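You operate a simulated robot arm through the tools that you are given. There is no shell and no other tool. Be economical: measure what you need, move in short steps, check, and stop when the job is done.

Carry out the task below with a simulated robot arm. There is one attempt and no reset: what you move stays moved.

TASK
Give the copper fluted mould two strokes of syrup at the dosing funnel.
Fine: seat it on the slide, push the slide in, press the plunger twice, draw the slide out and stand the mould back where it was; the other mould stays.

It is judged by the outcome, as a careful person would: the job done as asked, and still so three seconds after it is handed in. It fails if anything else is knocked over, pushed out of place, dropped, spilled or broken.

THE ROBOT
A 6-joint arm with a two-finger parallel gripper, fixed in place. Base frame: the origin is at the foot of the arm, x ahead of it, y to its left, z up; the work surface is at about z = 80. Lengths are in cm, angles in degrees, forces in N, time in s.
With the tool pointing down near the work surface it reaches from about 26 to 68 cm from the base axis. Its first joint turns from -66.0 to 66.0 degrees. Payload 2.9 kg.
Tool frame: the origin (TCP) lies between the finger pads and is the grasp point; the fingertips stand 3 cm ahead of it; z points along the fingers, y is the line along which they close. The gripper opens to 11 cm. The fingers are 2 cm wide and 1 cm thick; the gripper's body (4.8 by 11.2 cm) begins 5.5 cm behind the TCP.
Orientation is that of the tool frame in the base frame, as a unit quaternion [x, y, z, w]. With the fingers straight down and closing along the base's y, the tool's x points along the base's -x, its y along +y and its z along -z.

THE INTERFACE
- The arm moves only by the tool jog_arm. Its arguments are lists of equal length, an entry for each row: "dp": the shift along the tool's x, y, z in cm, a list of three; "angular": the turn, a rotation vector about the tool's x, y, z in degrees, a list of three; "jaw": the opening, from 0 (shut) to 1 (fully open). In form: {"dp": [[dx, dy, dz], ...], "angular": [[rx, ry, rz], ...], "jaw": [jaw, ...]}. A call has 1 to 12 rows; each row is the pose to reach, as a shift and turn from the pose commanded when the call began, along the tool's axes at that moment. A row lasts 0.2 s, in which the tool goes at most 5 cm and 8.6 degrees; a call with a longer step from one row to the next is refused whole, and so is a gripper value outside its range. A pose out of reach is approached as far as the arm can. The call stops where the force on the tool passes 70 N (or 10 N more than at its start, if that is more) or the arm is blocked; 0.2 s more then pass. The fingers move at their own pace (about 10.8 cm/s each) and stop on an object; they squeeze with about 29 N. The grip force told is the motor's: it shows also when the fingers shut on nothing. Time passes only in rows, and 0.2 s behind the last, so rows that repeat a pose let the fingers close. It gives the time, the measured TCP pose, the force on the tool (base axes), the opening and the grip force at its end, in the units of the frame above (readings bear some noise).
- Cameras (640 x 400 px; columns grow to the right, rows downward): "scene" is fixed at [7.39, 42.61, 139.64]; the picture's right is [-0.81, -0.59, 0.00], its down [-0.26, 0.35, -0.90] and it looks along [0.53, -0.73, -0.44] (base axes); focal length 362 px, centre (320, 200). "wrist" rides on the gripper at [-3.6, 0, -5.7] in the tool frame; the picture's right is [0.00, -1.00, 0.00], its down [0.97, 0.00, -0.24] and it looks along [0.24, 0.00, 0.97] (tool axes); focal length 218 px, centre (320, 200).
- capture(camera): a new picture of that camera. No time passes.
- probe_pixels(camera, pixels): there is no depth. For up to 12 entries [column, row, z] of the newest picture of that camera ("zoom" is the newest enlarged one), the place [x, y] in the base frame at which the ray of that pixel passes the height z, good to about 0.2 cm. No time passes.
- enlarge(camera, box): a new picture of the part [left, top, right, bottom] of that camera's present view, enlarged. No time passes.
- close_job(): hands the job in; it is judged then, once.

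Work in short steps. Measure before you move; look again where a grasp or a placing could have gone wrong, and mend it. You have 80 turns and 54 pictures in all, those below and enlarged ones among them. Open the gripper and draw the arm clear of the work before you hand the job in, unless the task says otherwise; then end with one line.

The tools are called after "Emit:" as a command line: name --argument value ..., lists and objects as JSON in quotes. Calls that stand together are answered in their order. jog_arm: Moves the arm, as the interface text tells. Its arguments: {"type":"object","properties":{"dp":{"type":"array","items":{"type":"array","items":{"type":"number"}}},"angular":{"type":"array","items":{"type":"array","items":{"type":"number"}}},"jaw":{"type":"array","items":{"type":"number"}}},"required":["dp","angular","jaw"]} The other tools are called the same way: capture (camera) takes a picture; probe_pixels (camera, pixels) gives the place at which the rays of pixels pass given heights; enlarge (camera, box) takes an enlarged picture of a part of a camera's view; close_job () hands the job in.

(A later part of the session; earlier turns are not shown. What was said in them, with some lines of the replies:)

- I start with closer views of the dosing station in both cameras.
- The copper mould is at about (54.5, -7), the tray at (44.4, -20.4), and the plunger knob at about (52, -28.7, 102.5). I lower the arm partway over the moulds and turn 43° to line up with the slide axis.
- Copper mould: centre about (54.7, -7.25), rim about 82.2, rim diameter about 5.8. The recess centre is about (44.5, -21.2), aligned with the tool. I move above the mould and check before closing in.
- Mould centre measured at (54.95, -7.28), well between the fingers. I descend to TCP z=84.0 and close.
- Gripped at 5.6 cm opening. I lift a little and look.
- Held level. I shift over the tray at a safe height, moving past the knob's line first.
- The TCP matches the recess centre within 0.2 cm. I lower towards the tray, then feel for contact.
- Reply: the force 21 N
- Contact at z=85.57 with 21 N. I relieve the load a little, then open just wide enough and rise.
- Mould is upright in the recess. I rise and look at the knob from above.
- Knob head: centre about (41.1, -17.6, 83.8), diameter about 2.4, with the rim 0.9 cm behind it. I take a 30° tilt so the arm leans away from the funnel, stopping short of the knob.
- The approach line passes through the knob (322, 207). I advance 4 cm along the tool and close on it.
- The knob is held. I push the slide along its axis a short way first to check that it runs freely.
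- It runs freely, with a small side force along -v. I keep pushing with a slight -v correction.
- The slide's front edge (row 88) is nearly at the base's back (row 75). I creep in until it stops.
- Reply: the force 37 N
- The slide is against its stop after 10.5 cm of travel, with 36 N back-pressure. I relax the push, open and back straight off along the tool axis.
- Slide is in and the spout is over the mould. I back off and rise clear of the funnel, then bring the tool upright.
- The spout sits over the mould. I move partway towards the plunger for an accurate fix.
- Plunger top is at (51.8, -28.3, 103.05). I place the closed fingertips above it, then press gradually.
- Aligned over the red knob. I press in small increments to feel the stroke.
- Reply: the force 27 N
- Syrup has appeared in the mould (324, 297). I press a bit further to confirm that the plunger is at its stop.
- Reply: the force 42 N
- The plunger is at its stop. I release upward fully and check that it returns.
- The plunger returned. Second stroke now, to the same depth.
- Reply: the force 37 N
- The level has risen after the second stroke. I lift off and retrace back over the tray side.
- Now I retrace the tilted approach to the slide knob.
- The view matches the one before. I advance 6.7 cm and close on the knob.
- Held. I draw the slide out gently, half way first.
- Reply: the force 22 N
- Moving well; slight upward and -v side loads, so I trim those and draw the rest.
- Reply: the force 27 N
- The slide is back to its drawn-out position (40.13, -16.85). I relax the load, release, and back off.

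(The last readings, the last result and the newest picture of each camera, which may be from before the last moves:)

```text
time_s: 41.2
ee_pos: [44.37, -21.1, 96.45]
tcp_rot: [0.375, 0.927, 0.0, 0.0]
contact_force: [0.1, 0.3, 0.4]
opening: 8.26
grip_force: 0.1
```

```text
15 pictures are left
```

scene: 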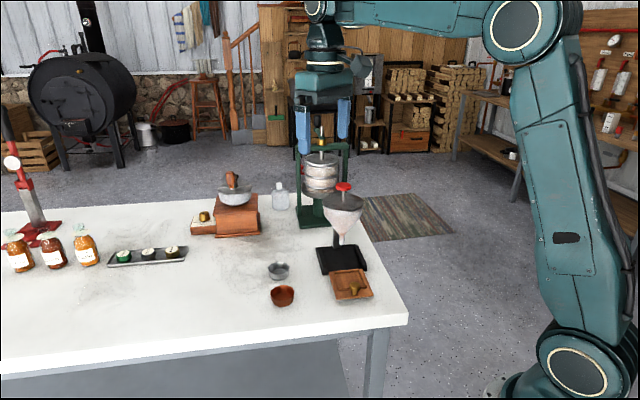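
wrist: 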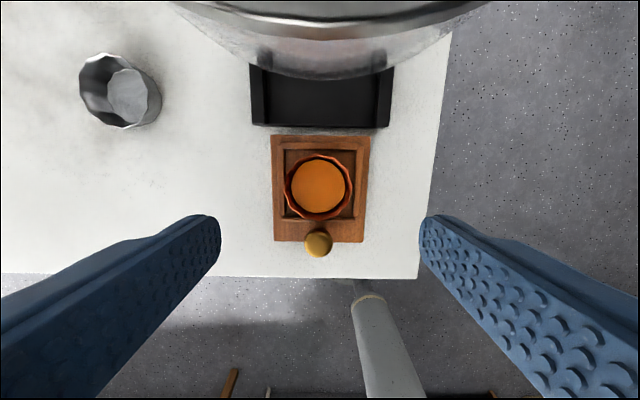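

Emit:
probe_pixels --camera "wrist" --pixels '[[319, 187, 83.6], [284, 186, 83.6], [354, 188, 83.6], [319, 154, 83.6], [319, 220, 83.6], [319, 184, 82.5]]'

```text
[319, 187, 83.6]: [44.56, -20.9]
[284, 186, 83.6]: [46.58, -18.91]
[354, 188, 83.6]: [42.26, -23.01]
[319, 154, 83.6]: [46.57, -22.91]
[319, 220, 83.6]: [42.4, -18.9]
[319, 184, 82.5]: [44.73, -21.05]
```

Mould centre is (44.5, -20.95). I descend onto it and grip gently at the same height as before (z≈85.5).

Emit:
jog_arm --dp '[[-0.05, 0.15, 4], [-0.05, 0.15, 8], [-0.05, 0.15, 10], [-0.05, 0.15, 10.95], [-0.05, 0.15, 10.95], [-0.05, 0.15, 10.95], [-0.05, 0.15, 10.95], [-0.05, 0.15, 10.95]]' --angular '[[0, 0, 0], [0, 0, 0], [0, 0, 0], [0, 0, 0], [0, 0, 0], [0, 0, 0], [0, 0, 0], [0, 0, 0]]' --jaw '[0.75, 0.75, 0.75, 0.7, 0.6, 0.53, 0.48, 0.45]'

Emit:
enlarge --camera "scene" --box '[300, 220, 400, 310]'

```text
time_s: 43.0
ee_pos: [44.49, -21.02, 85.61]
tcp_rot: [0.374, 0.928, 0.0, 0.0]
contact_force: [0.0, -0.2, -0.4]
opening: 5.6
grip_force: 29.4
```

```text
4.44 times, centred on (350, 265) of scene
```

zoom: 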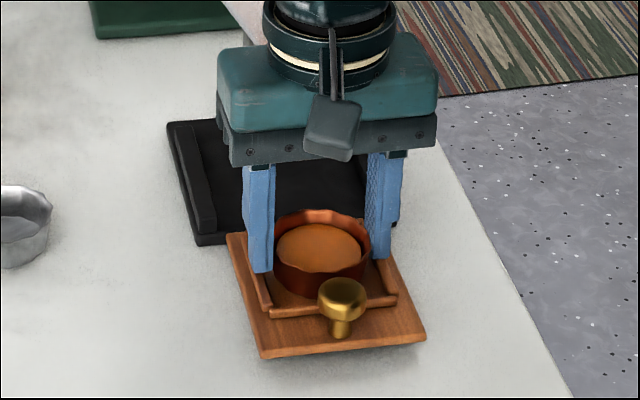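

Gripped. I lift slowly to keep the syrup still.

Emit:
jog_arm --dp '[[0, 0, -0.2], [0, 0, -0.6], [0, 0, -1.2], [0, 0, -1.9], [0, 0, -2.6], [0, 0, -3.3], [0, 0, -3.9], [0, 0, -4.3], [0, 0, -4.5], [0, 0, -4.5]]' --angular '[[0, 0, 0], [0, 0, 0], [0, 0, 0], [0, 0, 0], [0, 0, 0], [0, 0, 0], [0, 0, 0], [0, 0, 0], [0, 0, 0], [0, 0, 0]]' --jaw '[0.45, 0.45, 0.45, 0.45, 0.45, 0.45, 0.45, 0.45, 0.45, 0.45]'

Emit:
enlarge --camera "scene" --box '[300, 220, 400, 310]'

```text
time_s: 45.2
ee_pos: [44.54, -21.1, 89.96]
tcp_rot: [0.374, 0.927, 0.0, 0.0]
contact_force: [0.9, -0.5, 0.5]
opening: 5.55
grip_force: 29.1
```

```text
4.44 times, centred on (350, 265) of scene
```

zoom: 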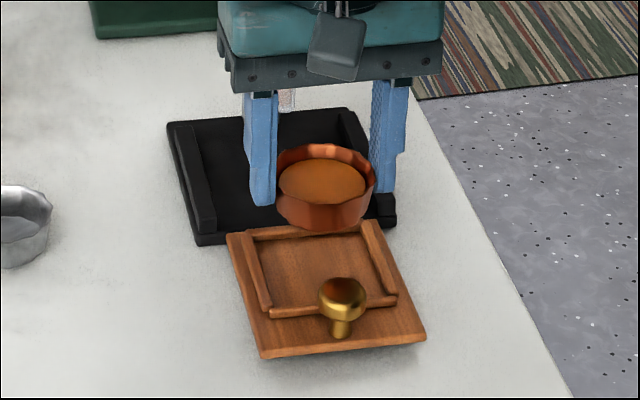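

Level and steady. I carry it smoothly back above its original place.

Emit:
jog_arm --dp '[[0, 0.3, 0], [0.05, 1.1, 0], [0.2, 2.5, 0], [0.4, 4.3, 0], [0.7, 6.3, 0], [1.0, 8.3, 0], [1.3, 10.3, 0], [1.6, 12.2, 0], [1.85, 13.9, 0], [2.0, 15.4, 0], [2.1, 16.5, 0], [2.15, 17.1, 0]]' --angular '[[0, 0, 0], [0, 0, 0], [0, 0, 0], [0, 0, 0], [0, 0, 0], [0, 0, 0], [0, 0, 0], [0, 0, 0], [0, 0, 0], [0, 0, 0], [0, 0, 0], [0, 0, 0]]' --jaw '[0.45, 0.45, 0.45, 0.45, 0.45, 0.45, 0.45, 0.45, 0.45, 0.45, 0.45, 0.45]'

Emit:
capture --camera "wrist"

```text
time_s: 47.8
ee_pos: [54.61, -7.2, 89.92]
tcp_rot: [0.374, 0.927, 0.0, 0.0]
contact_force: [-0.4, -1.2, -0.3]
opening: 5.57
grip_force: 29.1
```

```text
12 pictures are left
```

wrist: 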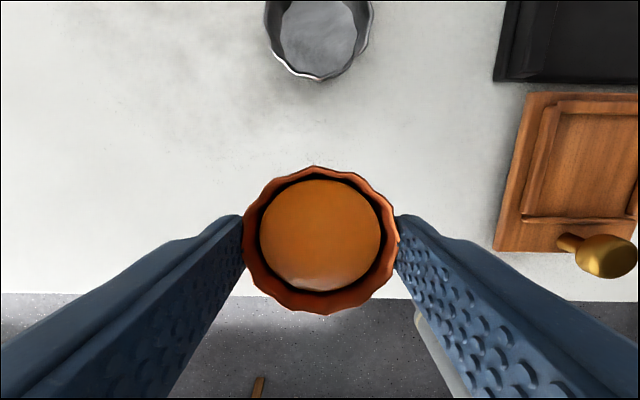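

I trim the position by 0.2 cm and lower it gently to just above the table.

Emit:
jog_arm --dp '[[-0.1, 0.04, 0.2], [-0.2, 0.08, 0.8], [-0.2, 0.08, 1.6], [-0.2, 0.08, 2.5], [-0.2, 0.08, 3.4], [-0.2, 0.08, 4.2], [-0.2, 0.08, 4.9], [-0.2, 0.08, 5.4], [-0.2, 0.08, 5.65], [-0.2, 0.08, 5.75], [-0.2, 0.08, 5.8], [-0.2, 0.08, 5.8]]' --angular '[[0, 0, 0], [0, 0, 0], [0, 0, 0], [0, 0, 0], [0, 0, 0], [0, 0, 0], [0, 0, 0], [0, 0, 0], [0, 0, 0], [0, 0, 0], [0, 0, 0], [0, 0, 0]]' --jaw '[0.45, 0.45, 0.45, 0.45, 0.45, 0.45, 0.45, 0.45, 0.45, 0.45, 0.45, 0.45]'

Emit:
enlarge --camera "scene" --box '[240, 240, 340, 320]'

```text
time_s: 50.4
ee_pos: [54.87, -7.34, 84.22]
tcp_rot: [0.374, 0.927, 0.0, -0.001]
contact_force: [-0.2, 0.8, -0.9]
opening: 5.59
grip_force: 29.8
```

```text
5.00 times, centred on (290, 280) of scene
```

zoom: 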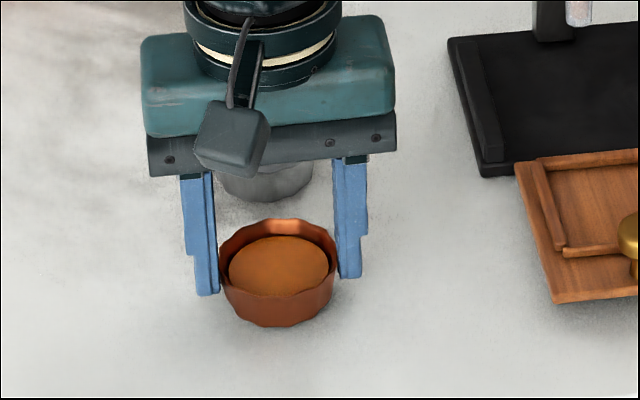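

No contact yet (0.9 N), so I ease down in small steps.

Emit:
jog_arm --dp '[[0, 0, 0.05], [0, 0, 0.1], [0, 0, 0.15], [0, 0, 0.2], [0, 0, 0.2]]' --angular '[[0, 0, 0], [0, 0, 0], [0, 0, 0], [0, 0, 0], [0, 0, 0]]' --jaw '[0.45, 0.45, 0.45, 0.45, 0.45]'

```text
time_s: 51.6
ee_pos: [54.9, -7.24, 83.99]
tcp_rot: [0.375, 0.927, 0.0, 0.0]
contact_force: [-1.2, -0.4, -0.6]
opening: 5.58
grip_force: 29.7
```

Emit:
jog_arm --dp '[[0, 0, 0.05], [0, 0, 0.1], [0, 0, 0.15], [0, 0, 0.15]]' --angular '[[0, 0, 0], [0, 0, 0], [0, 0, 0], [0, 0, 0]]' --jaw '[0.45, 0.45, 0.45, 0.45]'

```text
time_s: 52.6
ee_pos: [54.89, -7.37, 83.82]
tcp_rot: [0.374, 0.927, 0.0, 0.0]
contact_force: [0.3, 0.2, -0.3]
opening: 5.56
grip_force: 28.9
```

Emit:
jog_arm --dp '[[0, 0, 0.05], [0, 0, 0.1], [0, 0, 0.15], [0, 0, 0.2], [0, 0, 0.2]]' --angular '[[0, 0, 0], [0, 0, 0], [0, 0, 0], [0, 0, 0], [0, 0, 0]]' --jaw '[0.45, 0.45, 0.45, 0.45, 0.45]'

Emit:
enlarge --camera "scene" --box '[240, 240, 340, 320]'

```text
time_s: 53.8
ee_pos: [54.86, -7.2, 83.72]
tcp_rot: [0.374, 0.927, 0.0, 0.001]
contact_force: [-2.9, 0.5, 12.6]
opening: 5.6
grip_force: 29.3
```

```text
5.00 times, centred on (290, 280) of scene
```

zoom: 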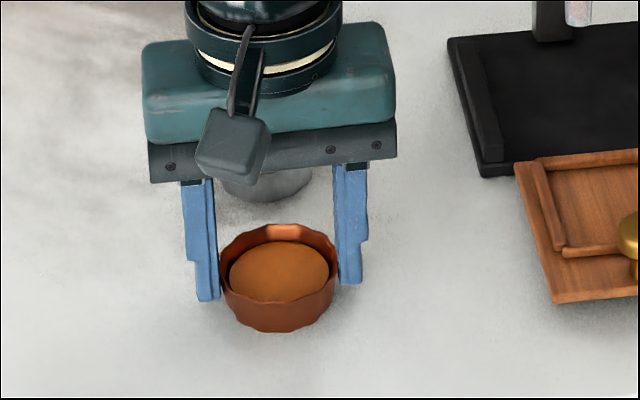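

Contact now (12.6 N). I relieve the load slightly, open, and rise straight up.

Emit:
jog_arm --dp '[[0, 0, -0.12], [0, 0, -0.12], [0, 0, -0.12], [0, 0, -0.12], [0, 0, -0.12], [0, 0, -3], [0, 0, -7], [0, 0, -11], [0, 0, -11]]' --angular '[[0, 0, 0], [0, 0, 0], [0, 0, 0], [0, 0, 0], [0, 0, 0], [0, 0, 0], [0, 0, 0], [0, 0, 0], [0, 0, 0]]' --jaw '[0.45, 0.5, 0.6, 0.7, 0.75, 0.75, 0.75, 0.75, 0.75]'

Emit:
capture --camera "wrist"

Emit:
capture --camera "scene"

```text
time_s: 55.8
ee_pos: [54.76, -7.47, 94.73]
tcp_rot: [0.374, 0.927, 0.0, 0.0]
contact_force: [0.6, 0.2, 0.1]
opening: 8.25
grip_force: 0.1
```

```text
9 pictures are left
```

wrist: 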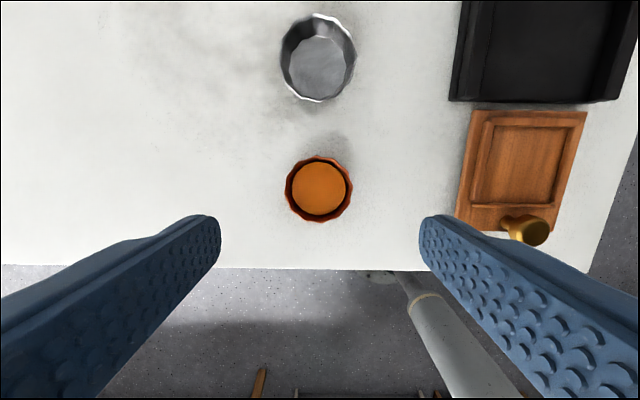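

```text
8 pictures are left
```

scene: 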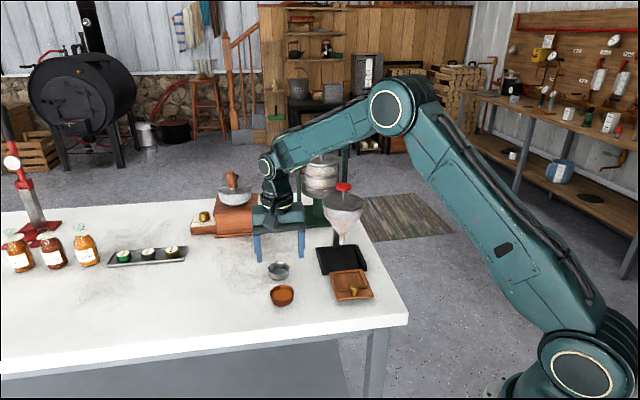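

Emit:
probe_pixels --camera "wrist" --pixels '[[319, 189, 82.2], [465, 221, 81.5], [584, 113, 81.5]]'

Emit:
jog_arm --dp '[[1, 0, -4], [3, 0, -8], [5, 0, -12], [5, 0, -12]]' --angular '[[0, 0, 0], [0, 0, 0], [0, 0, 0], [0, 0, 0]]' --jaw '[1, 1, 1, 1]'

Emit:
enlarge --camera "scene" --box '[256, 250, 384, 320]'

```text
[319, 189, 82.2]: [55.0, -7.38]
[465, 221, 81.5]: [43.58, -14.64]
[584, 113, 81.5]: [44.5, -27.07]
```

```text
time_s: 56.8
ee_pos: [51.02, -3.61, 106.61]
tcp_rot: [0.375, 0.927, 0.001, 0.001]
contact_force: [-0.5, -0.1, 0.6]
opening: 10.98
grip_force: 0.0
```

```text
5.00 times, centred on (320, 285) of scene
```

zoom: 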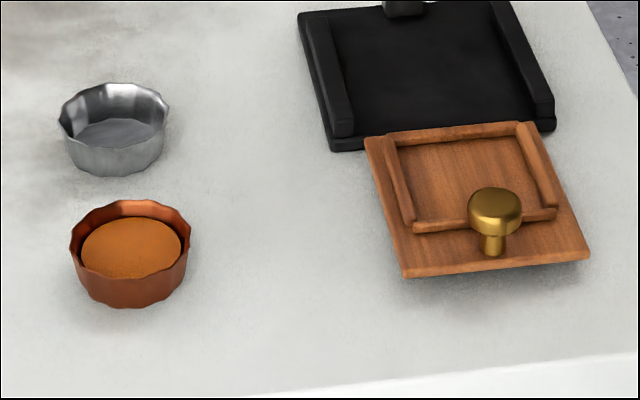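

Mould and slide match their starting pixels, the other mould hasn't moved, and the arm is clear. Handing in.

Emit:
close_job

```text
The job is handed in.
```

The copper mould got its two strokes of syrup and stands back where it was, within about 0.2 cm. The slide is drawn out again, the other mould never moved, and I saw no spills.
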